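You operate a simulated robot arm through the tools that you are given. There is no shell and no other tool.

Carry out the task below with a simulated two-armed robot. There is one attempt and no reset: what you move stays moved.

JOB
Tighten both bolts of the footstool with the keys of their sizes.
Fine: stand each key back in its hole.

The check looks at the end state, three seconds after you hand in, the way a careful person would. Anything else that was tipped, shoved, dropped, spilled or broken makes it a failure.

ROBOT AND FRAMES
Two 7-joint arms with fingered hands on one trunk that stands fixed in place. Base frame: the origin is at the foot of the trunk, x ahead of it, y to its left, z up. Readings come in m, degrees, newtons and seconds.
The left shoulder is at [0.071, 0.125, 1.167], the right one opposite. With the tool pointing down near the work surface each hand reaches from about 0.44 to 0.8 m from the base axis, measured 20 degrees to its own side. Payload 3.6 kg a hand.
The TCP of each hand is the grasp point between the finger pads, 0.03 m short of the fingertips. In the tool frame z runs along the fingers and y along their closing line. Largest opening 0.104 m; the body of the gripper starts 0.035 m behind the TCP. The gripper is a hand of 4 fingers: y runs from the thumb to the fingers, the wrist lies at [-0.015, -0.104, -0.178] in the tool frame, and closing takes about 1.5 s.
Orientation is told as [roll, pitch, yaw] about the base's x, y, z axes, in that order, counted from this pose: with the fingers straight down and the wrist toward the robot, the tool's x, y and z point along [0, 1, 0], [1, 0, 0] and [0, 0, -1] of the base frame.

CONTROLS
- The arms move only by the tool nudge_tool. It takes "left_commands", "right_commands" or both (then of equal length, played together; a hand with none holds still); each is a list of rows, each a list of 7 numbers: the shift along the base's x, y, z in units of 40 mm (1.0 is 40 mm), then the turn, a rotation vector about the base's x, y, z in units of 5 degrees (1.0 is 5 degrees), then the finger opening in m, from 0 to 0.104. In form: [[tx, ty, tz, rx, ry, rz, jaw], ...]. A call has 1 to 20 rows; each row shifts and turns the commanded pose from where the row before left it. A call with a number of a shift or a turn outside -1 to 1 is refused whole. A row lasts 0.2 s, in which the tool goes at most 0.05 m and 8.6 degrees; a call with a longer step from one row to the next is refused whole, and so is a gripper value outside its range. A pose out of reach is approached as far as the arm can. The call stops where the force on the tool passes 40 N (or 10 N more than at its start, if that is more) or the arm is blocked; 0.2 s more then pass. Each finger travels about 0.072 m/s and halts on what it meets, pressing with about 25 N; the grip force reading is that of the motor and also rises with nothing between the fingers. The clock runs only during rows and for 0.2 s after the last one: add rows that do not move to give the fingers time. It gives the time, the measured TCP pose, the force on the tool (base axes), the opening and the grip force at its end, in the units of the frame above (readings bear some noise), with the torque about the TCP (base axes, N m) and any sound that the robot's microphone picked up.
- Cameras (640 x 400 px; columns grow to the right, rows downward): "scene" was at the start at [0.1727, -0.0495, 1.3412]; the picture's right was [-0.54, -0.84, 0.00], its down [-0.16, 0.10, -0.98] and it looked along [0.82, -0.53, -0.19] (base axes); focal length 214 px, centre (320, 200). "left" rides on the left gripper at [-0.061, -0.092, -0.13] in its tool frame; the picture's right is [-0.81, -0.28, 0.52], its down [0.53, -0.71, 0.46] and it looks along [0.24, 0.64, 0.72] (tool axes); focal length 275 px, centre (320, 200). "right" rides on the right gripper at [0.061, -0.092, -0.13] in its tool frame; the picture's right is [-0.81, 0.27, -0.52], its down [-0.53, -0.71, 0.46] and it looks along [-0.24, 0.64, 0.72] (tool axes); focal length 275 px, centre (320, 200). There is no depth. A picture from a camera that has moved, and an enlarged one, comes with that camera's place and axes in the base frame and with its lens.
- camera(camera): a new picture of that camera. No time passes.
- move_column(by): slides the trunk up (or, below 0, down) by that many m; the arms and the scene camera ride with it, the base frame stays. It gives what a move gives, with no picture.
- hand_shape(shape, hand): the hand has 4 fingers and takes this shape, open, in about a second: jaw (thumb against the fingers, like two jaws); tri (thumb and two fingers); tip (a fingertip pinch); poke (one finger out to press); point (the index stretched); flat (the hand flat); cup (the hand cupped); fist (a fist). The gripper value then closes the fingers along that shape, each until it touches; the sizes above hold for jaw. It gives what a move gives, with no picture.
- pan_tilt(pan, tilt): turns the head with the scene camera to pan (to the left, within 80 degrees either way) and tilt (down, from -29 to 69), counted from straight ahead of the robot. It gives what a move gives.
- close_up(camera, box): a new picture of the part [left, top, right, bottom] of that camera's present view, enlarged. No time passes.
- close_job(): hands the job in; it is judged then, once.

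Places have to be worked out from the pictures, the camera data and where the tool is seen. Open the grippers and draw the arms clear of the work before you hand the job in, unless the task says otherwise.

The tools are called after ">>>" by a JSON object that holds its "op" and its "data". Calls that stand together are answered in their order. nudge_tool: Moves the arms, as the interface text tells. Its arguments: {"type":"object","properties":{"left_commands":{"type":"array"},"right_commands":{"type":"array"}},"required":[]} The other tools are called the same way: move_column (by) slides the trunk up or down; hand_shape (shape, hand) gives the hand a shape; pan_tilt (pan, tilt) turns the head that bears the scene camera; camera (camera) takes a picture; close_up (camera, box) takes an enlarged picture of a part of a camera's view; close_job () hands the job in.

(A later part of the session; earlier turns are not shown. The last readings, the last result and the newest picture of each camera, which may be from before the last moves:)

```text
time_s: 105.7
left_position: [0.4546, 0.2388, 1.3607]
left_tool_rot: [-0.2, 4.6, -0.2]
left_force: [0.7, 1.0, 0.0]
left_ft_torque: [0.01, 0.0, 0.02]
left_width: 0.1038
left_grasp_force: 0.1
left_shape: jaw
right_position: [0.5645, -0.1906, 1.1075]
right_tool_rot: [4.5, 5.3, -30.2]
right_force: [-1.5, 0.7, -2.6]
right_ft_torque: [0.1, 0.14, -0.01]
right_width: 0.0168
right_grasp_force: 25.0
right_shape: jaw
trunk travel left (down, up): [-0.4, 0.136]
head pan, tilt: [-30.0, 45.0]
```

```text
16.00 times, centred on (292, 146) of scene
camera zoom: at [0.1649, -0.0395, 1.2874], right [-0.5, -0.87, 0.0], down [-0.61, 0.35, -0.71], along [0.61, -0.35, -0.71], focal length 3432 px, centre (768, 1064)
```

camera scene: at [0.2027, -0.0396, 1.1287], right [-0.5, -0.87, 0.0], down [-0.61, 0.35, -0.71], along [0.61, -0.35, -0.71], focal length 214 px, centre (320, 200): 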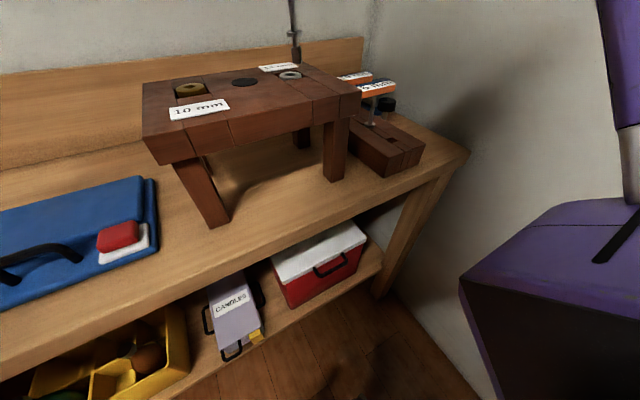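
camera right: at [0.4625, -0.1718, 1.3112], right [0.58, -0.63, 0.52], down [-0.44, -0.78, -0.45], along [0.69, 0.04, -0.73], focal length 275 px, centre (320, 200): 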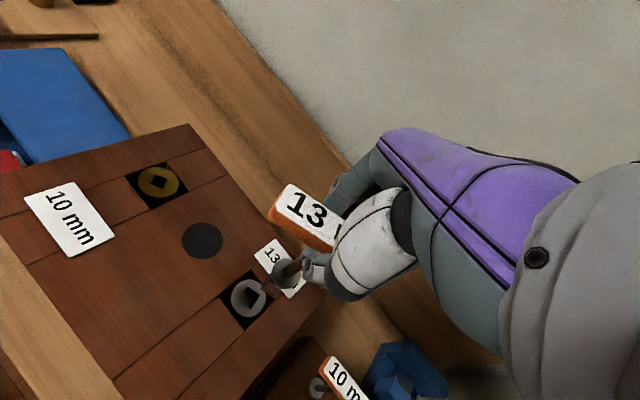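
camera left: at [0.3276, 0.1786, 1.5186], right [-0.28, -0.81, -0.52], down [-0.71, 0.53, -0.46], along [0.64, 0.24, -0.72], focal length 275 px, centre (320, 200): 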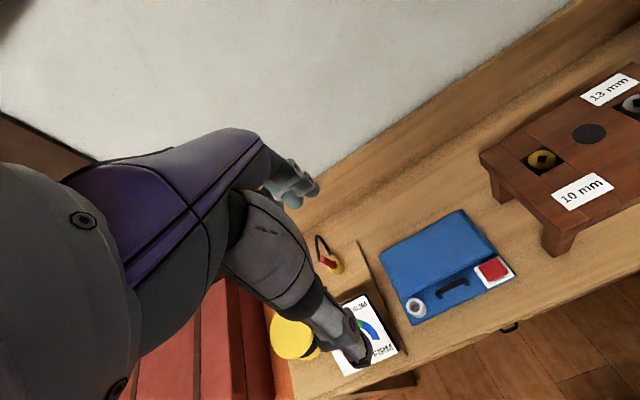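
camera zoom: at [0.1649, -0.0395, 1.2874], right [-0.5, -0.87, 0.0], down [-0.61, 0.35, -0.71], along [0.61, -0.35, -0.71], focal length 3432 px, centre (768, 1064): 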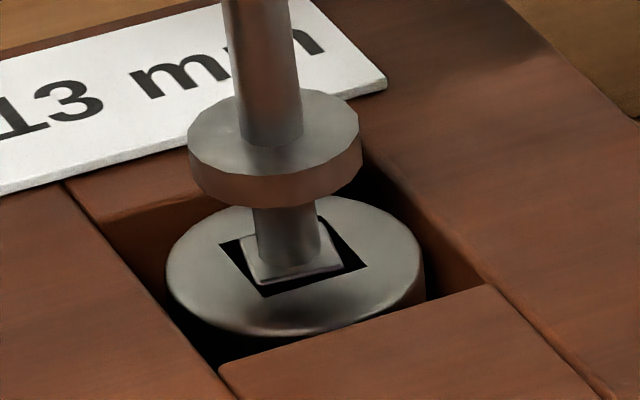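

The twist is gone (torque zero) and the bolt stays at its stop. I lift the key out and up to carrying height, and turn the hand to about yaw 0.

>>> {"op": "nudge_tool", "data": {"right_commands": [[0, 0, 0.2, 0, 0, 0.2, 0.0], [0, 0, 0.25, 0, 0, 0.2, 0.0], [0, 0, 0.3, 0, 0, 0.2, 0.0], [0, 0, 0.4, 0, 0, 1, 0.0], [0, 0, 0.5, 0, 0, 1, 0.0], [0, 0, 0.6, 0, 0, 1, 0.0], [0, 0, 0, 0, 0, 1, 0.0], [0, 0, 0, 0, 0, 1, 0.0], [0, 0, 0, 0, 0, 0.4, 0.0], [0, 0, 0, 0, 0, 0, 0.0]]}}

>>> {"op": "camera", "data": {"camera": "scene"}}

>>> {"op": "close_up", "data": {"camera": "scene", "box": [320, 120, 400, 220]}}

>>> {"op": "close_up", "data": {"camera": "scene", "box": [200, 130, 310, 190]}}

```text
time_s: 107.9
left_position: [0.4537, 0.2389, 1.3624]
left_tool_rot: [-0.2, 4.6, -0.2]
left_force: [0.0, 0.1, -0.2]
left_ft_torque: [0.0, 0.01, 0.0]
left_width: 0.1037
left_grasp_force: 0.0
left_shape: jaw
right_position: [0.5654, -0.1918, 1.1971]
right_tool_rot: [4.6, 5.3, -0.2]
right_force: [-0.6, 0.0, -1.2]
right_ft_torque: [-0.01, 0.01, 0.02]
right_width: 0.0169
right_grasp_force: 25.1
right_shape: jaw
trunk travel left (down, up): [-0.4, 0.136]
head pan, tilt: [-30.0, 45.0]
```

```text
taken
camera scene: at [0.165, -0.0396, 1.2874], right [-0.5, -0.87, 0.0], down [-0.61, 0.35, -0.71], along [0.61, -0.35, -0.71], focal length 214 px, centre (320, 200)
```

scene: 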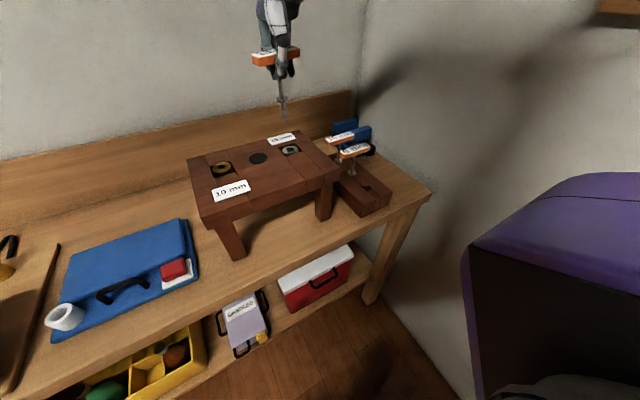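

```text
4.00 times, centred on (360, 170) of scene
camera zoom: at [0.165, -0.0396, 1.2874], right [-0.5, -0.87, 0.0], down [-0.61, 0.35, -0.71], along [0.61, -0.35, -0.71], focal length 858 px, centre (160, 320)
```

zoom: 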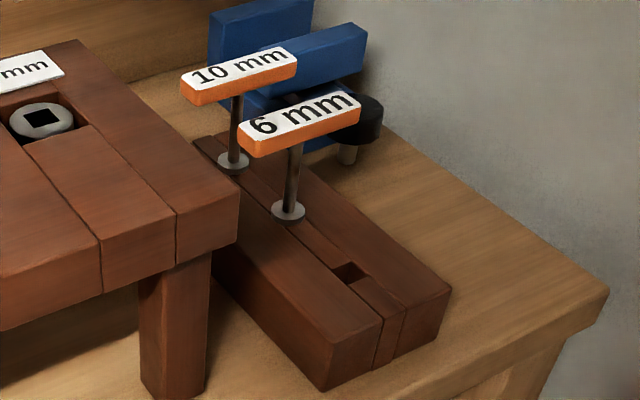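

```text
5.82 times, centred on (255, 160) of scene
camera zoom: at [0.165, -0.0396, 1.2874], right [-0.5, -0.87, 0.0], down [-0.61, 0.35, -0.71], along [0.61, -0.35, -0.71], focal length 1248 px, centre (698, 433)
```

zoom: 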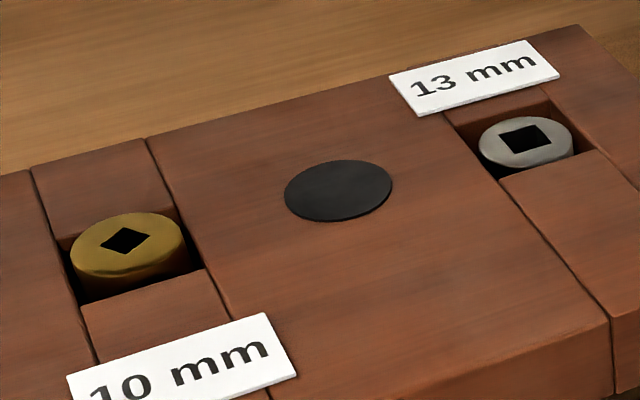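

The stool has not moved, and the grey bolt now sits lower than the brass one. I zoom in on the empty rack hole and on the key's bit to plan its return.

>>> {"op": "close_up", "data": {"camera": "scene", "box": [350, 175, 385, 205]}}

>>> {"op": "close_up", "data": {"camera": "scene", "box": [265, 50, 305, 125]}}

>>> {"op": "camera", "data": {"camera": "right"}}

```text
13.33 times, centred on (368, 190) of scene
camera zoom: at [0.165, -0.0396, 1.2874], right [-0.5, -0.87, 0.0], down [-0.61, 0.35, -0.71], along [0.61, -0.35, -0.71], focal length 2860 px, centre (-313, 333)
```

zoom: 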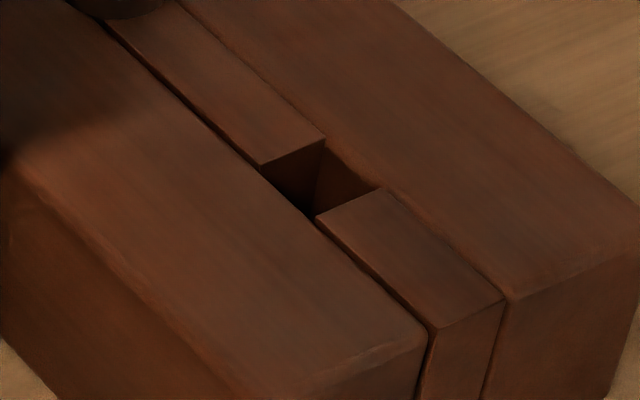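

```text
5.33 times, centred on (285, 88) of scene
camera zoom: at [0.165, -0.0396, 1.2874], right [-0.5, -0.87, 0.0], down [-0.61, 0.35, -0.71], along [0.61, -0.35, -0.71], focal length 1144 px, centre (507, 800)
```

zoom: 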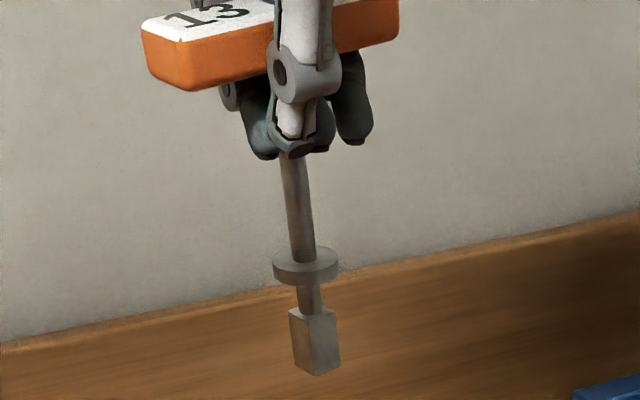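

```text
taken
camera right: at [0.488, -0.138, 1.3396], right [0.31, -0.85, 0.42], down [-0.76, -0.49, -0.43], along [0.57, -0.19, -0.8], focal length 275 px, centre (320, 200)
```

right: 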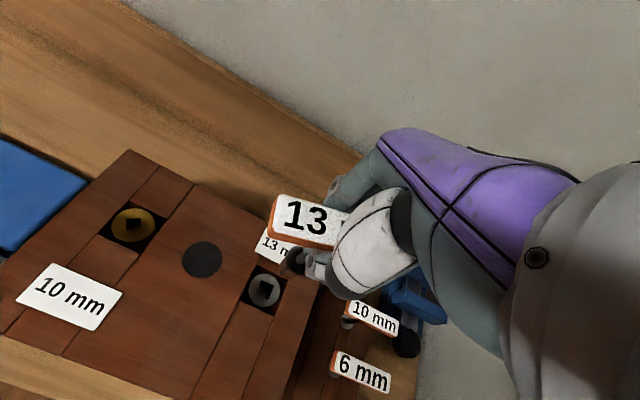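

The rack hole centre is at (0.4664, -0.3573) with about 2 mm play each side; the bit is now about +18° relative to the hand. I carry the key over the rack hole while turning the hand by -18°.

>>> {"op": "nudge_tool", "data": {"right_commands": [[-0.438, -0.676, 0, 0, 0, -0.6, 0.0], [-0.438, -0.676, 0, 0, 0, -0.6, 0.0], [-0.438, -0.676, 0, 0, 0, -0.6, 0.0], [-0.438, -0.676, 0, 0, 0, -0.6, 0.0], [-0.438, -0.676, 0, 0, 0, -0.6, 0.0], [-0.438, -0.676, 0, 0, 0, -0.6, 0.0], [0, 0, -0.5, 0, 0, 0, 0.0], [0, 0, -0.7, 0, 0, 0, 0.0], [0, 0, -0.7, 0, 0, 0, 0.0], [0, 0, -0.7, 0, 0, 0, 0.0], [0, 0, 0, 0, 0, 0, 0.0]]}}

>>> {"op": "close_up", "data": {"camera": "scene", "box": [325, 70, 415, 220]}}

>>> {"op": "camera", "data": {"camera": "right"}}

```text
time_s: 110.3
left_position: [0.4541, 0.2387, 1.361]
left_tool_rot: [-0.2, 4.6, -0.3]
left_force: [-0.4, 0.1, 0.0]
left_ft_torque: [0.0, -0.02, 0.04]
left_width: 0.1035
left_grasp_force: 0.1
left_shape: jaw
right_position: [0.4607, -0.3536, 1.0926]
right_tool_rot: [4.6, 5.4, -18.2]
right_force: [-0.5, 0.5, -1.1]
right_ft_torque: [0.0, 0.03, 0.02]
right_width: 0.0167
right_grasp_force: 24.9
right_shape: jaw
trunk travel left (down, up): [-0.4, 0.136]
head pan, tilt: [-30.0, 45.0]
```

```text
2.67 times, centred on (370, 145) of scene
camera zoom: at [0.1649, -0.0394, 1.2875], right [-0.5, -0.87, 0.0], down [-0.61, 0.35, -0.71], along [0.61, -0.35, -0.71], focal length 572 px, centre (187, 347)
```

zoom: 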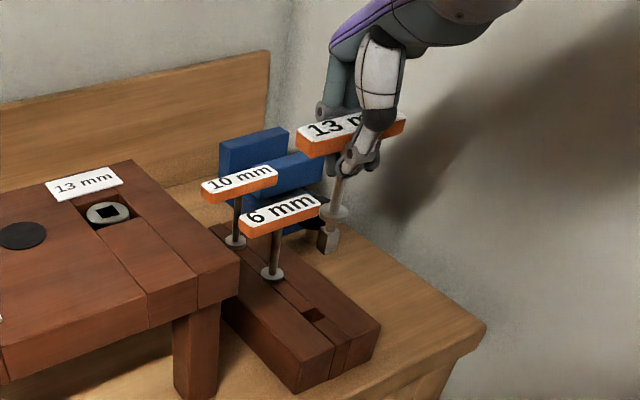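

```text
taken
camera right: at [0.4018, -0.2783, 1.2346], right [0.03, -0.91, 0.42], down [-0.87, -0.23, -0.43], along [0.49, -0.36, -0.8], focal length 275 px, centre (320, 200)
```

right: 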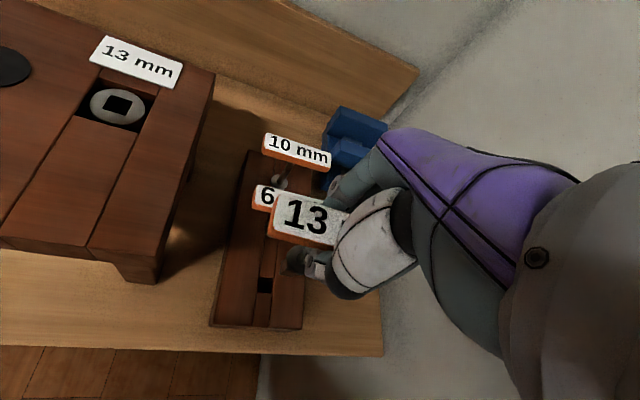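

The bit hangs above the rack hole. I lower 45 mm and then measure the remaining offset.

>>> {"op": "nudge_tool", "data": {"right_commands": [[0, 0, -0.4, 0, 0, 0, 0.0], [0, 0, -0.4, 0, 0, 0, 0.0], [0, 0, -0.35, 0, 0, 0, 0.0], [0, 0, 0, 0, 0, 0, 0.0]]}}

>>> {"op": "close_up", "data": {"camera": "scene", "box": [345, 130, 390, 205]}}

>>> {"op": "close_up", "data": {"camera": "scene", "box": [350, 165, 385, 205]}}

>>> {"op": "close_up", "data": {"camera": "right", "box": [230, 230, 330, 320]}}

```text
time_s: 111.3
left_position: [0.4545, 0.239, 1.3627]
left_tool_rot: [-0.2, 4.6, -0.2]
left_force: [-0.2, -0.1, -0.1]
left_ft_torque: [0.0, -0.01, 0.01]
left_width: 0.1038
left_grasp_force: 0.0
left_shape: jaw
right_position: [0.4591, -0.3539, 1.047]
right_tool_rot: [4.4, 5.3, -18.3]
right_force: [-0.2, 0.1, -1.5]
right_ft_torque: [-0.01, -0.04, 0.0]
right_width: 0.0168
right_grasp_force: 25.2
right_shape: jaw
trunk travel left (down, up): [-0.4, 0.136]
head pan, tilt: [-30.0, 45.0]
```

```text
5.33 times, centred on (368, 168) of scene
camera zoom: at [0.1649, -0.0395, 1.2875], right [-0.5, -0.87, 0.0], down [-0.61, 0.35, -0.71], along [0.61, -0.35, -0.71], focal length 1144 px, centre (67, 373)
```

zoom: 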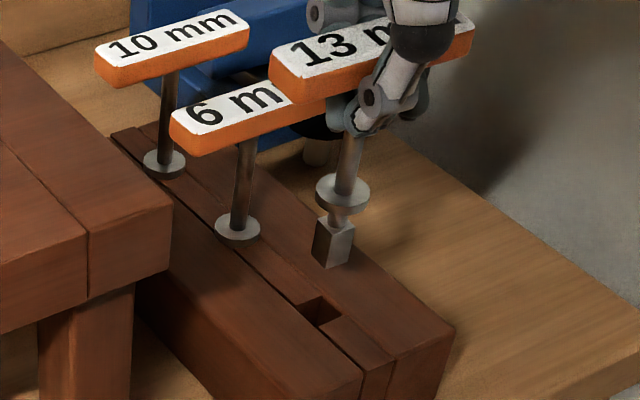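

```text
10.00 times, centred on (368, 185) of scene
camera zoom: at [0.1649, -0.0395, 1.2875], right [-0.5, -0.87, 0.0], down [-0.61, 0.35, -0.71], along [0.61, -0.35, -0.71], focal length 2145 px, centre (-155, 350)
```

zoom: 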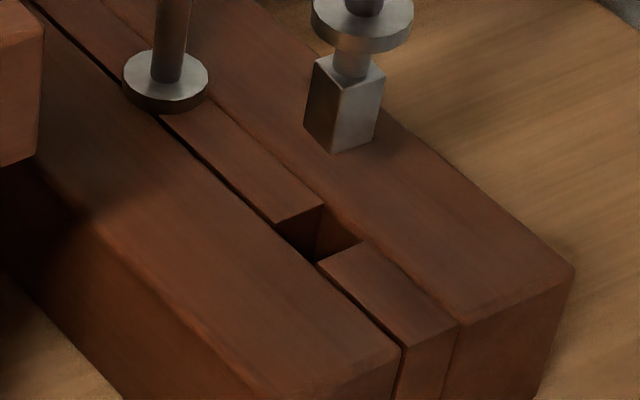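

```text
4.44 times, centred on (280, 275) of right
camera zoom: at [0.402, -0.2786, 1.1892], right [0.03, -0.91, 0.42], down [-0.87, -0.23, -0.43], along [0.49, -0.36, -0.8], focal length 1224 px, centre (498, -133)
```

zoom: 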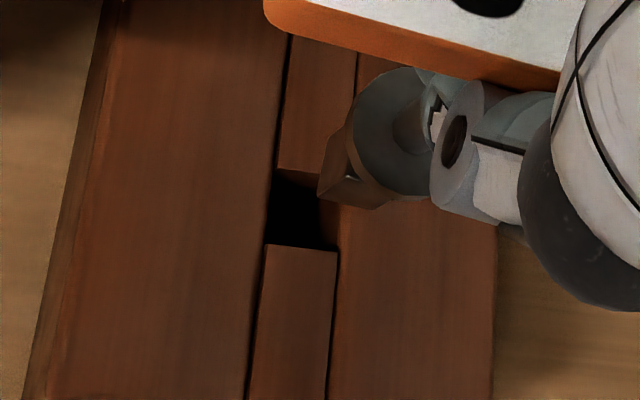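

The bit is about 2 mm off and -5° turned against the rack hole. I turn +5°, shift slightly and come down 22 mm for a closer look.

>>> {"op": "nudge_tool", "data": {"right_commands": [[-0.058, 0.0125, -0.25, 0, 0, 1, 0.0], [0, 0, -0.3, 0, 0, 0, 0.0], [0, 0, 0, 0, 0, 0, 0.0]]}}

>>> {"op": "close_up", "data": {"camera": "scene", "box": [350, 165, 385, 205]}}

>>> {"op": "close_up", "data": {"camera": "right", "box": [240, 240, 320, 310]}}

```text
time_s: 112.1
left_position: [0.4538, 0.2385, 1.3625]
left_tool_rot: [-0.2, 4.7, -0.2]
left_force: [0.8, 0.0, 0.0]
left_ft_torque: [0.0, 0.01, -0.02]
left_width: 0.1038
left_grasp_force: 0.0
left_shape: jaw
right_position: [0.4571, -0.3547, 1.0252]
right_tool_rot: [4.5, 5.2, -13.3]
right_force: [0.0, 0.2, -0.6]
right_ft_torque: [0.0, -0.01, 0.01]
right_width: 0.0168
right_grasp_force: 25.4
right_shape: jaw
trunk travel left (down, up): [-0.4, 0.136]
head pan, tilt: [-30.0, 45.0]
```

```text
10.00 times, centred on (368, 185) of scene
camera zoom: at [0.1649, -0.0397, 1.2875], right [-0.5, -0.87, 0.0], down [-0.61, 0.35, -0.71], along [0.61, -0.35, -0.71], focal length 2145 px, centre (-155, 350)
```

zoom: 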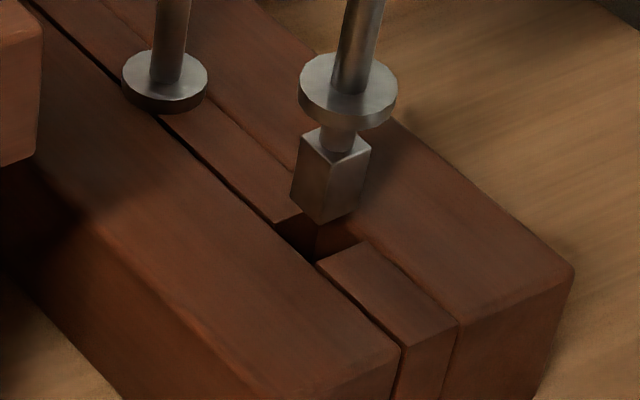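

```text
5.71 times, centred on (280, 275) of right
camera zoom: at [0.3939, -0.2836, 1.1674], right [0.11, -0.9, 0.42], down [-0.85, -0.31, -0.43], along [0.52, -0.31, -0.8], focal length 1573 px, centre (549, -229)
```

zoom: 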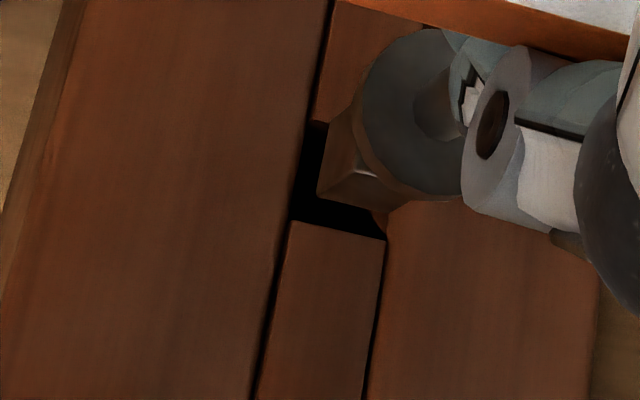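

Aligned within about 1 mm and 3°. I lower the key into its rack hole in 4 mm steps, watching the force.

>>> {"op": "nudge_tool", "data": {"right_commands": [[-0.015, 0, -0.1, 0, 0, 0.3, 0.0], [0, 0, -0.1, 0, 0, 0.2, 0.0], [0, 0, -0.1, 0, 0, 0, 0.0], [0, 0, -0.1, 0, 0, 0, 0.0], [0, 0, -0.1, 0, 0, 0, 0.0], [0, 0, 0, 0, 0, 0, 0.0]]}}

>>> {"op": "close_up", "data": {"camera": "scene", "box": [345, 130, 390, 205]}}

>>> {"op": "close_up", "data": {"camera": "right", "box": [240, 240, 320, 310]}}

```text
time_s: 113.5
left_position: [0.4533, 0.2385, 1.3626]
left_tool_rot: [-0.4, 4.5, -0.2]
left_force: [-0.1, -0.1, -0.8]
left_ft_torque: [0.0, 0.0, 0.01]
left_width: 0.1037
left_grasp_force: 0.0
left_shape: jaw
right_position: [0.4561, -0.3522, 1.0059]
right_tool_rot: [4.5, 5.3, -10.8]
right_force: [-0.1, -1.2, 18.0]
right_ft_torque: [-0.13, -0.11, 0.04]
right_width: 0.0159
right_grasp_force: 25.3
right_shape: jaw
trunk travel left (down, up): [-0.4, 0.136]
head pan, tilt: [-30.0, 45.0]
```

```text
5.33 times, centred on (368, 168) of scene
camera zoom: at [0.1635, -0.0387, 1.2877], right [-0.5, -0.87, 0.0], down [-0.61, 0.35, -0.71], along [0.61, -0.35, -0.71], focal length 1144 px, centre (67, 373)
```

zoom: 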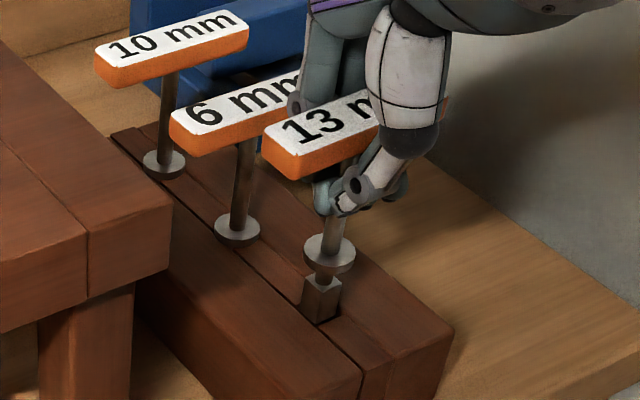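

```text
5.71 times, centred on (280, 275) of right
camera zoom: at [0.3892, -0.2856, 1.1481], right [0.15, -0.89, 0.43], down [-0.83, -0.35, -0.43], along [0.53, -0.29, -0.8], focal length 1573 px, centre (549, -229)
```

zoom: 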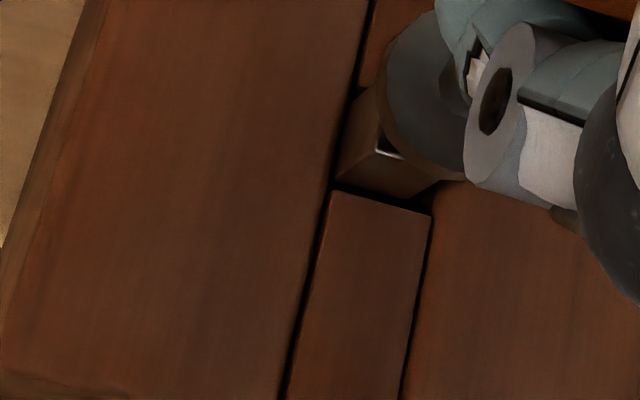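

18 N of contact: the torque suggests the bit's near (-x) side sits on the edge of the hole. I look closer.

>>> {"op": "close_up", "data": {"camera": "scene", "box": [355, 170, 380, 200]}}

>>> {"op": "close_up", "data": {"camera": "right", "box": [275, 250, 320, 290]}}

```text
13.33 times, centred on (368, 185) of scene
camera zoom: at [0.1635, -0.0387, 1.2877], right [-0.5, -0.87, 0.0], down [-0.61, 0.35, -0.71], along [0.61, -0.35, -0.71], focal length 2860 px, centre (-313, 400)
```

zoom: 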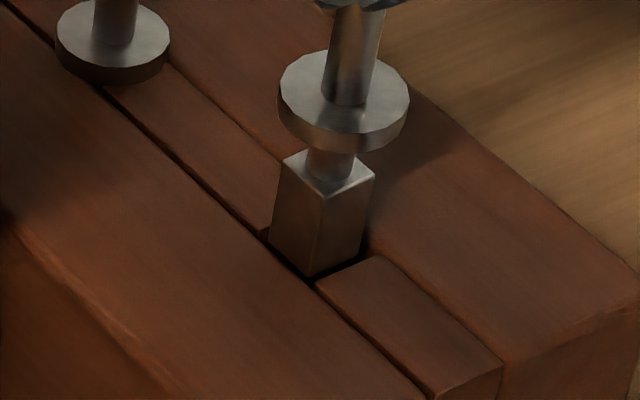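

```text
10.00 times, centred on (298, 270) of right
camera zoom: at [0.3892, -0.2856, 1.1481], right [0.15, -0.89, 0.43], down [-0.83, -0.35, -0.43], along [0.53, -0.29, -0.8], focal length 2753 px, centre (545, -500)
```

zoom: 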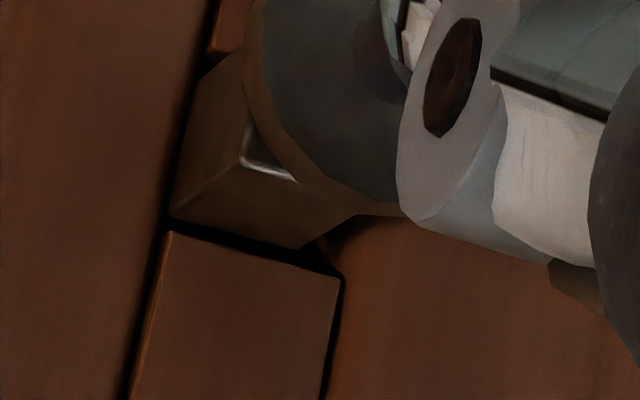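

The bit sits against the left rail (+y side) with a gap on the other side. I rise 3 mm, shift 1.6 mm toward -y, and lower again.

>>> {"op": "nudge_tool", "data": {"right_commands": [[0, 0, 0.08, 0, 0, 0, 0.0], [0.005, -0.042, 0, 0, 0, 0, 0.0], [0, 0, -0.08, 0, 0, 0, 0.0], [0, 0, -0.06, 0, 0, 0, 0.0], [0, 0, -0.05, 0, 0, 0, 0.0], [0, 0, 0, 0, 0, 0, 0.0]]}}

>>> {"op": "close_up", "data": {"camera": "scene", "box": [350, 150, 385, 200]}}

>>> {"op": "close_up", "data": {"camera": "right", "box": [275, 250, 320, 290]}}

```text
time_s: 114.9
left_position: [0.4538, 0.2383, 1.362]
left_tool_rot: [-0.4, 4.5, -0.2]
left_force: [-0.4, 0.8, -0.1]
left_ft_torque: [-0.02, -0.01, -0.04]
left_width: 0.1035
left_grasp_force: 0.0
left_shape: jaw
right_position: [0.4562, -0.3543, 1.0015]
right_tool_rot: [4.5, 5.2, -10.9]
right_force: [0.8, -3.3, 17.0]
right_ft_torque: [-0.19, -0.08, 0.1]
right_width: 0.0158
right_grasp_force: 24.6
right_shape: jaw
trunk travel left (down, up): [-0.4, 0.136]
head pan, tilt: [-30.0, 45.0]
```

```text
8.00 times, centred on (368, 175) of scene
camera zoom: at [0.1638, -0.039, 1.2877], right [-0.5, -0.87, 0.0], down [-0.61, 0.35, -0.71], along [0.61, -0.35, -0.71], focal length 1716 px, centre (-60, 400)
```

zoom: 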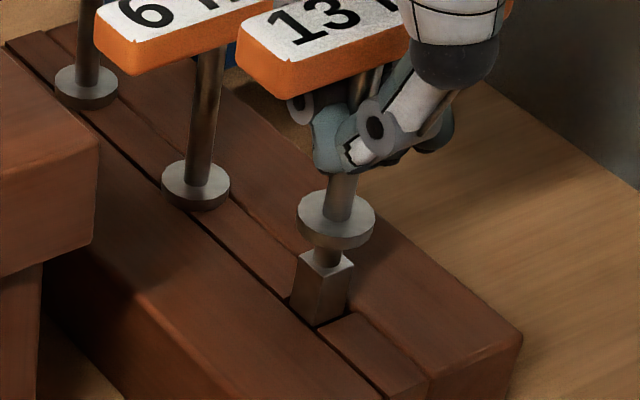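

```text
10.00 times, centred on (298, 270) of right
camera zoom: at [0.3895, -0.2874, 1.1437], right [0.15, -0.89, 0.43], down [-0.83, -0.35, -0.43], along [0.53, -0.29, -0.8], focal length 2753 px, centre (545, -500)
```

zoom: 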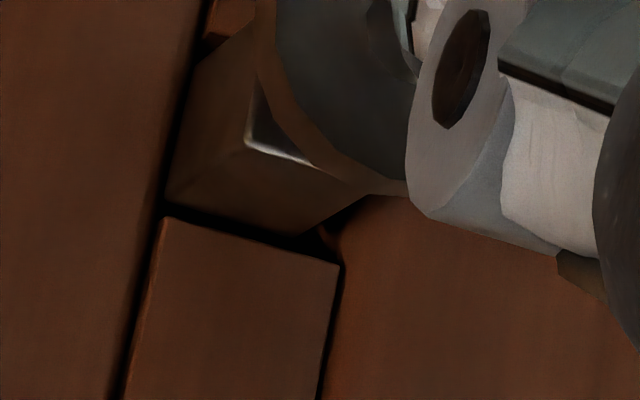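

The bit is still caught on the left rail and the grip is sliding. I lift 15 mm clear and measure again.

>>> {"op": "nudge_tool", "data": {"right_commands": [[0, 0, 0.15, 0, 0, 0, 0.0], [0, 0, 0.2, 0, 0, 0, 0.0], [0, 0, 0, 0, 0, 0, 0.0]]}}

>>> {"op": "close_up", "data": {"camera": "scene", "box": [345, 130, 390, 205]}}

>>> {"op": "close_up", "data": {"camera": "scene", "box": [355, 170, 380, 200]}}

>>> {"op": "close_up", "data": {"camera": "right", "box": [260, 245, 320, 295]}}

```text
time_s: 115.7
left_position: [0.4547, 0.239, 1.3612]
left_tool_rot: [-0.2, 4.6, -0.2]
left_force: [-0.5, -0.2, -0.5]
left_ft_torque: [-0.01, -0.02, -0.01]
left_width: 0.1038
left_grasp_force: 0.0
left_shape: jaw
right_position: [0.4578, -0.3551, 1.0139]
right_tool_rot: [4.4, 5.4, -10.9]
right_force: [0.3, -0.3, -0.8]
right_ft_torque: [0.07, 0.01, 0.0]
right_width: 0.015
right_grasp_force: 25.4
right_shape: jaw
trunk travel left (down, up): [-0.4, 0.136]
head pan, tilt: [-30.0, 45.0]
```

```text
5.33 times, centred on (368, 168) of scene
camera zoom: at [0.1652, -0.0398, 1.2874], right [-0.5, -0.87, 0.0], down [-0.61, 0.35, -0.71], along [0.61, -0.35, -0.71], focal length 1144 px, centre (67, 373)
```

zoom: 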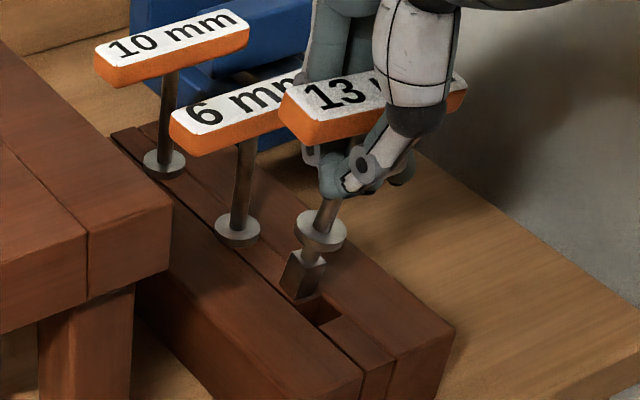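

```text
13.33 times, centred on (368, 185) of scene
camera zoom: at [0.1652, -0.0398, 1.2874], right [-0.5, -0.87, 0.0], down [-0.61, 0.35, -0.71], along [0.61, -0.35, -0.71], focal length 2860 px, centre (-313, 400)
```

zoom: 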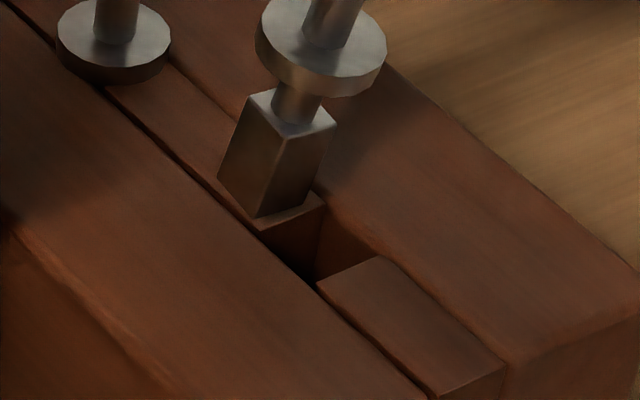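

```text
8.00 times, centred on (290, 270) of right
camera zoom: at [0.3907, -0.2879, 1.1565], right [0.15, -0.89, 0.42], down [-0.84, -0.34, -0.43], along [0.53, -0.29, -0.8], focal length 2202 px, centre (560, -360)
```

zoom: 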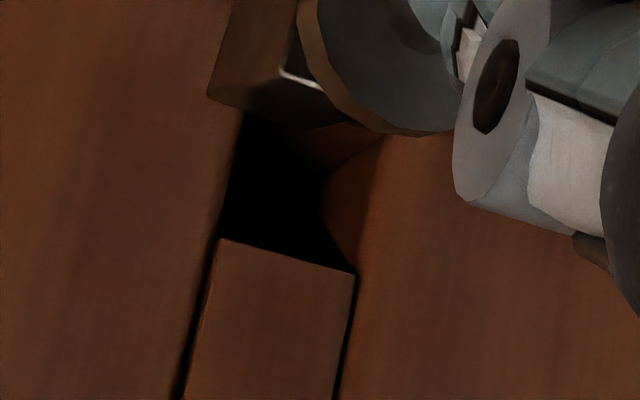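

The key has swung in the grip: its tip points about 11° toward +x. I rise a little and pitch the hand +11.5° to stand the key upright again.

>>> {"op": "nudge_tool", "data": {"right_commands": [[0, 0, 0.4, 0, 0, 0, 0.0], [0, 0, 0.1, -0.1, 0.77, 0, 0.0], [0, 0, 0, -0.1, 0.77, 0, 0.0], [0, 0, 0, -0.1, 0.77, 0, 0.0], [0, 0, 0, 0, 0, 0, 0.0]]}}

>>> {"op": "close_up", "data": {"camera": "scene", "box": [345, 110, 400, 205]}}

>>> {"op": "camera", "data": {"camera": "right"}}

>>> {"op": "close_up", "data": {"camera": "right", "box": [240, 240, 330, 320]}}

```text
time_s: 116.9
left_position: [0.4534, 0.2377, 1.3623]
left_tool_rot: [-0.2, 4.5, -0.1]
left_force: [0.8, -0.1, 0.3]
left_ft_torque: [0.0, 0.0, 0.01]
left_width: 0.1036
left_grasp_force: 0.0
left_shape: jaw
right_position: [0.4574, -0.3543, 1.0338]
right_tool_rot: [0.8, 16.4, -11.5]
right_force: [-0.6, 0.0, -0.5]
right_ft_torque: [0.01, -0.02, -0.02]
right_width: 0.0146
right_grasp_force: 25.1
right_shape: jaw
trunk travel left (down, up): [-0.4, 0.136]
head pan, tilt: [-30.0, 45.0]
```

```text
4.21 times, centred on (372, 158) of scene
camera zoom: at [0.1648, -0.0398, 1.2875], right [-0.5, -0.87, 0.0], down [-0.61, 0.35, -0.71], along [0.61, -0.35, -0.71], focal length 903 px, centre (99, 379)
```

zoom: 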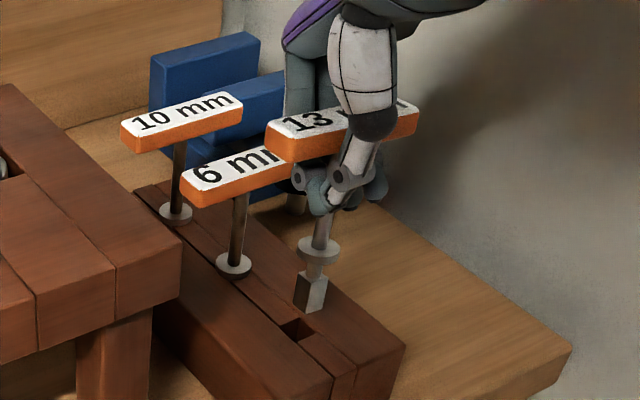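

```text
taken
camera right: at [0.4206, -0.2838, 1.1858], right [0.24, -0.88, 0.41], down [-0.9, -0.35, -0.24], along [0.36, -0.31, -0.88], focal length 275 px, centre (320, 200)
```

right: 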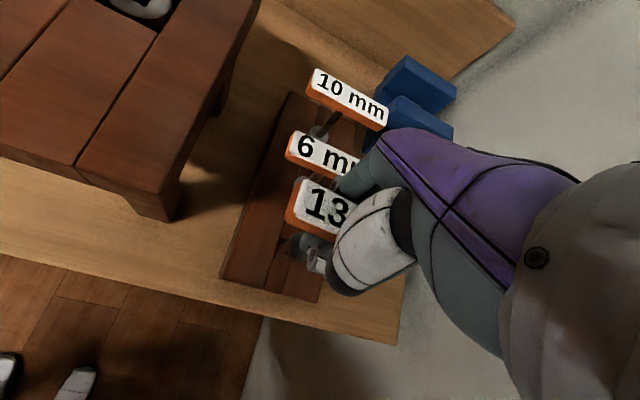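

```text
5.00 times, centred on (285, 280) of right
camera zoom: at [0.4206, -0.2838, 1.1858], right [0.24, -0.88, 0.41], down [-0.9, -0.35, -0.24], along [0.36, -0.31, -0.88], focal length 1376 px, centre (495, -200)
```

zoom: 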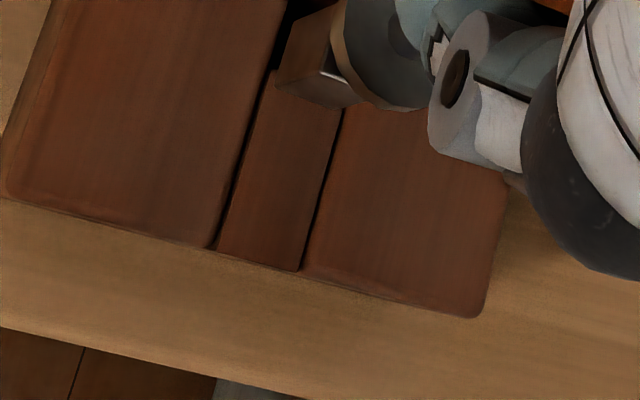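

The key looks upright now. I zoom in to compute the offset of the bit to the rack hole.

>>> {"op": "close_up", "data": {"camera": "scene", "box": [355, 160, 385, 205]}}

>>> {"op": "close_up", "data": {"camera": "right", "box": [270, 240, 320, 280]}}

```text
8.89 times, centred on (370, 182) of scene
camera zoom: at [0.1648, -0.0398, 1.2875], right [-0.5, -0.87, 0.0], down [-0.61, 0.35, -0.71], along [0.61, -0.35, -0.71], focal length 1906 px, centre (-124, 356)
```

zoom: 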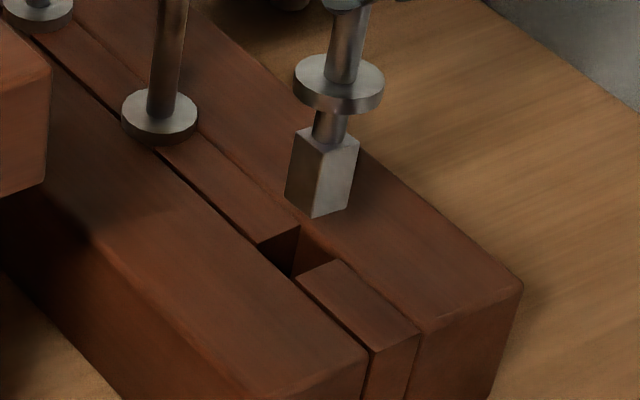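

```text
10.00 times, centred on (295, 260) of right
camera zoom: at [0.4206, -0.2838, 1.1858], right [0.24, -0.88, 0.41], down [-0.9, -0.35, -0.24], along [0.36, -0.31, -0.88], focal length 2753 px, centre (570, -400)
```

zoom: 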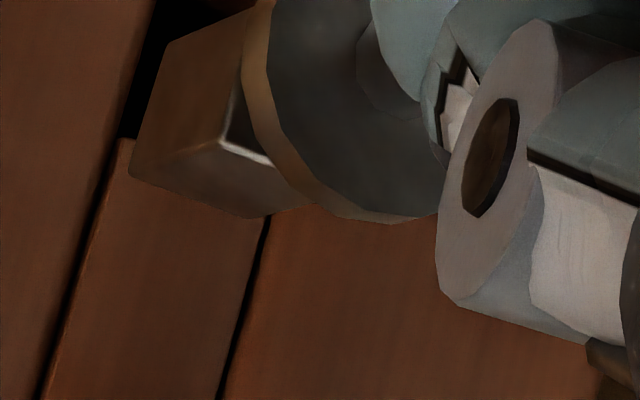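

Bit centre is at about (0.4595, -0.352, 0.9375), squared with the rack; the hole is about (+8, -4.5) mm from it. I shift by that and come down 16 mm, then look again.

>>> {"op": "nudge_tool", "data": {"right_commands": [[0.1, -0.056, 0, 0, 0, 0, 0.0], [0.1, -0.056, -0.2, 0, 0, 0, 0.0], [0, 0, -0.2, 0, 0, 0, 0.0], [0, 0, 0, 0, 0, 0, 0.0]]}}

>>> {"op": "close_up", "data": {"camera": "scene", "box": [355, 160, 385, 205]}}

>>> {"op": "close_up", "data": {"camera": "right", "box": [270, 240, 320, 280]}}

```text
time_s: 117.9
left_position: [0.4541, 0.2378, 1.3624]
left_tool_rot: [-0.2, 4.7, -0.2]
left_force: [-0.2, -0.4, -0.9]
left_ft_torque: [-0.01, 0.0, -0.03]
left_width: 0.1039
left_grasp_force: 0.0
left_shape: jaw
right_position: [0.4649, -0.3578, 1.0168]
right_tool_rot: [0.7, 16.4, -11.5]
right_force: [0.3, 0.6, -1.8]
right_ft_torque: [0.01, 0.02, 0.01]
right_width: 0.0146
right_grasp_force: 25.0
right_shape: jaw
trunk travel left (down, up): [-0.4, 0.136]
head pan, tilt: [-30.0, 45.0]
```

```text
8.89 times, centred on (370, 182) of scene
camera zoom: at [0.165, -0.0396, 1.2874], right [-0.5, -0.87, 0.0], down [-0.61, 0.35, -0.71], along [0.61, -0.35, -0.71], focal length 1906 px, centre (-124, 356)
```

zoom: 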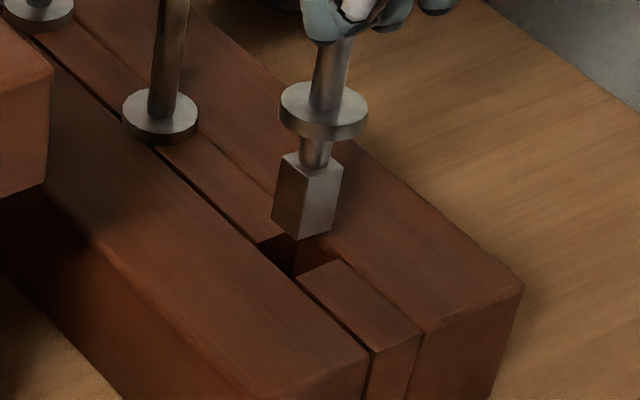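

```text
10.00 times, centred on (295, 260) of right
camera zoom: at [0.4285, -0.2884, 1.1694], right [0.24, -0.88, 0.41], down [-0.9, -0.35, -0.24], along [0.36, -0.31, -0.88], focal length 2753 px, centre (570, -400)
```

zoom: 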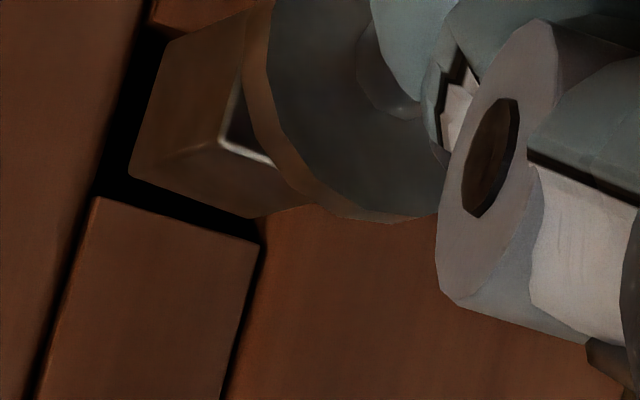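

From the hand camera the bit is still about 2 mm too far toward +y (over the left rail), as last time. I shift -2.2 mm in y and lower gently.

>>> {"op": "nudge_tool", "data": {"right_commands": [[0.006, -0.055, -0.05, 0, 0, 0, 0.0], [0, 0, -0.1, 0, 0, 0, 0.0], [0, 0, -0.1, 0, 0, 0, 0.0], [0, 0, -0.06, 0, 0, 0, 0.0], [0, 0, 0, 0, 0, 0, 0.0]]}}

>>> {"op": "close_up", "data": {"camera": "scene", "box": [355, 160, 385, 205]}}

>>> {"op": "close_up", "data": {"camera": "right", "box": [270, 240, 320, 280]}}

```text
time_s: 119.1
left_position: [0.4537, 0.2386, 1.3624]
left_tool_rot: [-0.1, 4.7, -0.1]
left_force: [0.3, -0.3, 0.5]
left_ft_torque: [0.03, 0.04, 0.01]
left_width: 0.1039
left_grasp_force: 0.1
left_shape: jaw
right_position: [0.466, -0.3601, 1.0066]
right_tool_rot: [0.8, 16.4, -11.5]
right_force: [0.0, -0.1, -0.2]
right_ft_torque: [0.0, 0.01, -0.01]
right_width: 0.0147
right_grasp_force: 25.0
right_shape: jaw
trunk travel left (down, up): [-0.4, 0.136]
head pan, tilt: [-30.0, 45.0]
```

```text
8.89 times, centred on (370, 182) of scene
camera zoom: at [0.165, -0.0396, 1.2874], right [-0.5, -0.87, 0.0], down [-0.61, 0.35, -0.71], along [0.61, -0.35, -0.71], focal length 1906 px, centre (-124, 356)
```

zoom: 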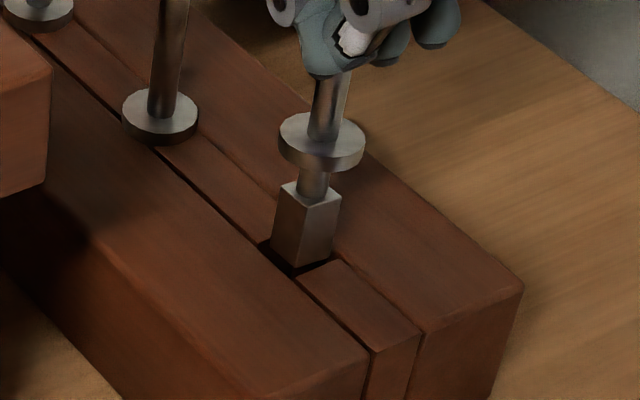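

```text
10.00 times, centred on (295, 260) of right
camera zoom: at [0.4288, -0.2906, 1.1574], right [0.24, -0.88, 0.41], down [-0.9, -0.35, -0.24], along [0.36, -0.31, -0.88], focal length 2753 px, centre (570, -400)
```

zoom: 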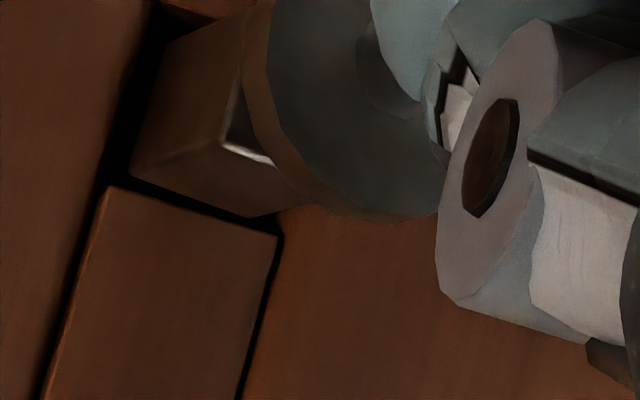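

No contact force and the bit is entering the hole. I keep lowering.

>>> {"op": "nudge_tool", "data": {"right_commands": [[0, 0, -0.08, 0, 0, 0, 0.0], [0, 0, -0.08, 0, 0, 0, 0.0], [0, 0, -0.08, 0, 0, 0, 0.0], [0, 0, 0, 0, 0, 0, 0.0]]}}

>>> {"op": "close_up", "data": {"camera": "scene", "box": [355, 160, 385, 205]}}

>>> {"op": "close_up", "data": {"camera": "right", "box": [270, 240, 320, 280]}}

```text
time_s: 120.1
left_position: [0.4539, 0.2378, 1.3623]
left_tool_rot: [-0.2, 4.6, -0.3]
left_force: [0.2, -0.3, 0.5]
left_ft_torque: [-0.02, 0.02, 0.01]
left_width: 0.1036
left_grasp_force: 0.1
left_shape: jaw
right_position: [0.4663, -0.361, 0.9963]
right_tool_rot: [0.7, 16.5, -11.5]
right_force: [0.0, -0.8, -1.0]
right_ft_torque: [0.01, 0.02, 0.03]
right_width: 0.0146
right_grasp_force: 25.5
right_shape: jaw
trunk travel left (down, up): [-0.4, 0.136]
head pan, tilt: [-30.0, 45.0]
```

```text
8.89 times, centred on (370, 182) of scene
camera zoom: at [0.165, -0.0396, 1.2874], right [-0.5, -0.87, 0.0], down [-0.61, 0.35, -0.71], along [0.61, -0.35, -0.71], focal length 1906 px, centre (-124, 356)
```

zoom: 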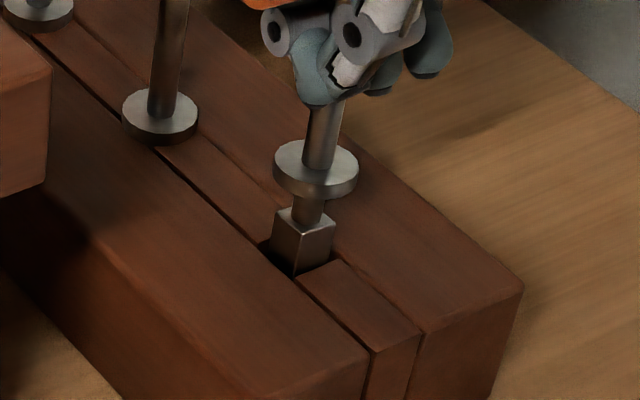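

```text
10.00 times, centred on (295, 260) of right
camera zoom: at [0.4285, -0.2904, 1.1477], right [0.24, -0.88, 0.41], down [-0.9, -0.35, -0.24], along [0.36, -0.31, -0.88], focal length 2753 px, centre (570, -400)
```

zoom: 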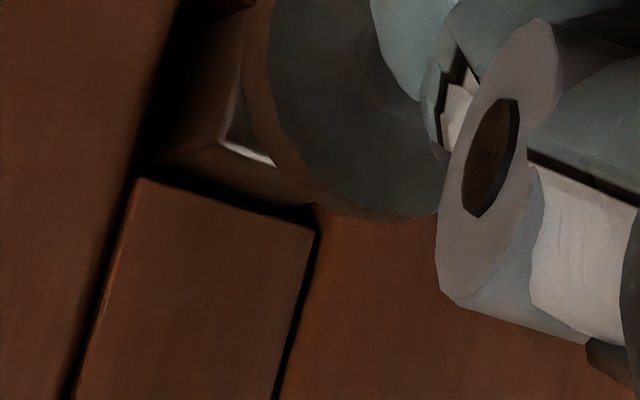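

It is going in freely. I lower further until the collar meets the rack.

>>> {"op": "nudge_tool", "data": {"right_commands": [[0, 0, -0.1, 0, 0, 0, 0.0], [0, 0, -0.1, 0, 0, 0, 0.0], [0, 0, -0.1, 0, 0, 0, 0.0], [0, 0, 0, 0, 0, 0, 0.0]]}}

>>> {"op": "close_up", "data": {"camera": "scene", "box": [345, 130, 395, 205]}}

```text
time_s: 121.1
left_position: [0.4543, 0.2371, 1.3611]
left_tool_rot: [-0.2, 4.6, -0.2]
left_force: [0.1, -0.1, 0.0]
left_ft_torque: [-0.01, 0.03, 0.0]
left_width: 0.1037
left_grasp_force: 0.1
left_shape: jaw
right_position: [0.465, -0.3609, 0.9837]
right_tool_rot: [0.9, 16.4, -11.5]
right_force: [-0.1, 0.0, -0.8]
right_ft_torque: [-0.01, -0.03, -0.02]
right_width: 0.0148
right_grasp_force: 25.3
right_shape: jaw
trunk travel left (down, up): [-0.4, 0.136]
head pan, tilt: [-30.0, 45.0]
```

```text
5.33 times, centred on (370, 168) of scene
camera zoom: at [0.165, -0.0396, 1.2874], right [-0.5, -0.87, 0.0], down [-0.61, 0.35, -0.71], along [0.61, -0.35, -0.71], focal length 1144 px, centre (53, 373)
```

zoom: 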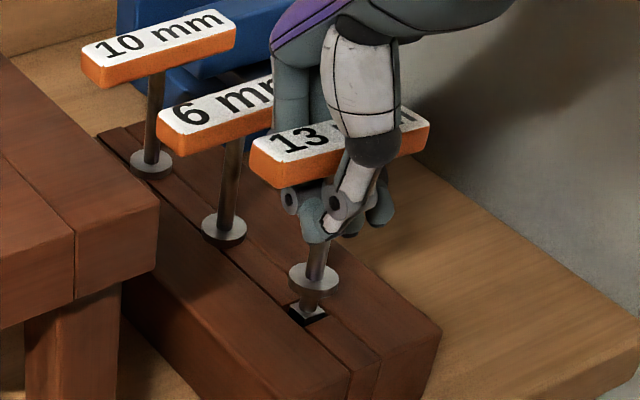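

Almost home; I lower in smaller steps to the collar contact.

>>> {"op": "nudge_tool", "data": {"right_commands": [[0, 0, -0.1, 0, 0, 0, 0.0], [0, 0, -0.1, 0, 0, 0, 0.0], [0, 0, -0.06, 0, 0, 0, 0.0], [0, 0, 0, 0, 0, 0, 0.0]]}}

>>> {"op": "close_up", "data": {"camera": "scene", "box": [345, 130, 395, 205]}}

```text
time_s: 122.1
left_position: [0.4528, 0.238, 1.3621]
left_tool_rot: [-0.2, 4.6, -0.2]
left_force: [0.2, -0.4, -0.5]
left_ft_torque: [0.0, 0.0, -0.02]
left_width: 0.1035
left_grasp_force: 0.2
left_shape: jaw
right_position: [0.4656, -0.361, 0.9746]
right_tool_rot: [0.7, 16.4, -11.5]
right_force: [0.3, -0.2, -0.4]
right_ft_torque: [-0.01, 0.01, -0.02]
right_width: 0.0151
right_grasp_force: 25.3
right_shape: jaw
trunk travel left (down, up): [-0.4, 0.136]
head pan, tilt: [-30.0, 45.0]
```

```text
5.33 times, centred on (370, 168) of scene
camera zoom: at [0.165, -0.0396, 1.2874], right [-0.5, -0.87, 0.0], down [-0.61, 0.35, -0.71], along [0.61, -0.35, -0.71], focal length 1144 px, centre (53, 373)
```

zoom: 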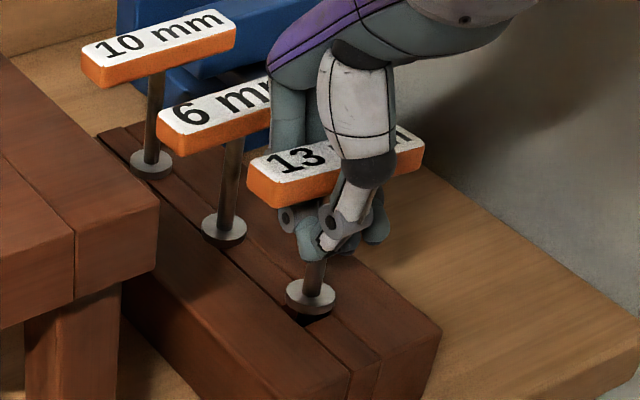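

Just a few millimetres remain; I go down in 2 mm steps.

>>> {"op": "nudge_tool", "data": {"right_commands": [[0, 0, -0.06, 0, 0, 0, 0.0], [0, 0, -0.06, 0, 0, 0, 0.0], [0, 0, 0, 0, 0, 0, 0.0]]}}

>>> {"op": "close_up", "data": {"camera": "scene", "box": [350, 150, 390, 205]}}

```text
time_s: 122.9
left_position: [0.4532, 0.2375, 1.3614]
left_tool_rot: [-0.2, 4.6, -0.1]
left_force: [0.2, -0.5, 0.4]
left_ft_torque: [-0.02, 0.02, 0.01]
left_width: 0.1034
left_grasp_force: 0.1
left_shape: jaw
right_position: [0.466, -0.3603, 0.9703]
right_tool_rot: [0.8, 16.3, -11.4]
right_force: [-0.3, 0.1, 4.2]
right_ft_torque: [-0.01, 0.0, -0.01]
right_width: 0.015
right_grasp_force: 25.2
right_shape: jaw
trunk travel left (down, up): [-0.4, 0.136]
head pan, tilt: [-30.0, 45.0]
```

```text
7.27 times, centred on (370, 178) of scene
camera zoom: at [0.1647, -0.0394, 1.2875], right [-0.5, -0.87, 0.0], down [-0.61, 0.35, -0.71], along [0.61, -0.35, -0.71], focal length 1560 px, centre (-44, 364)
```

zoom: 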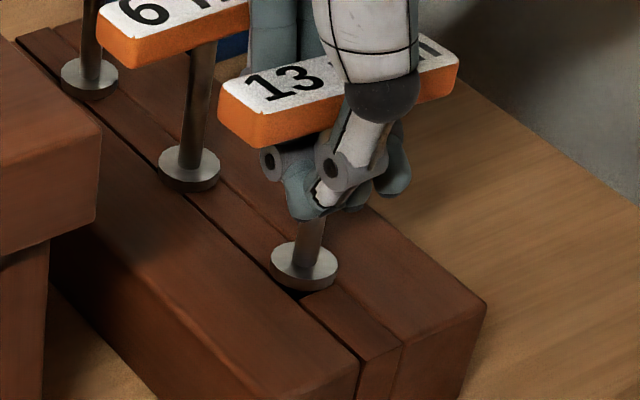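

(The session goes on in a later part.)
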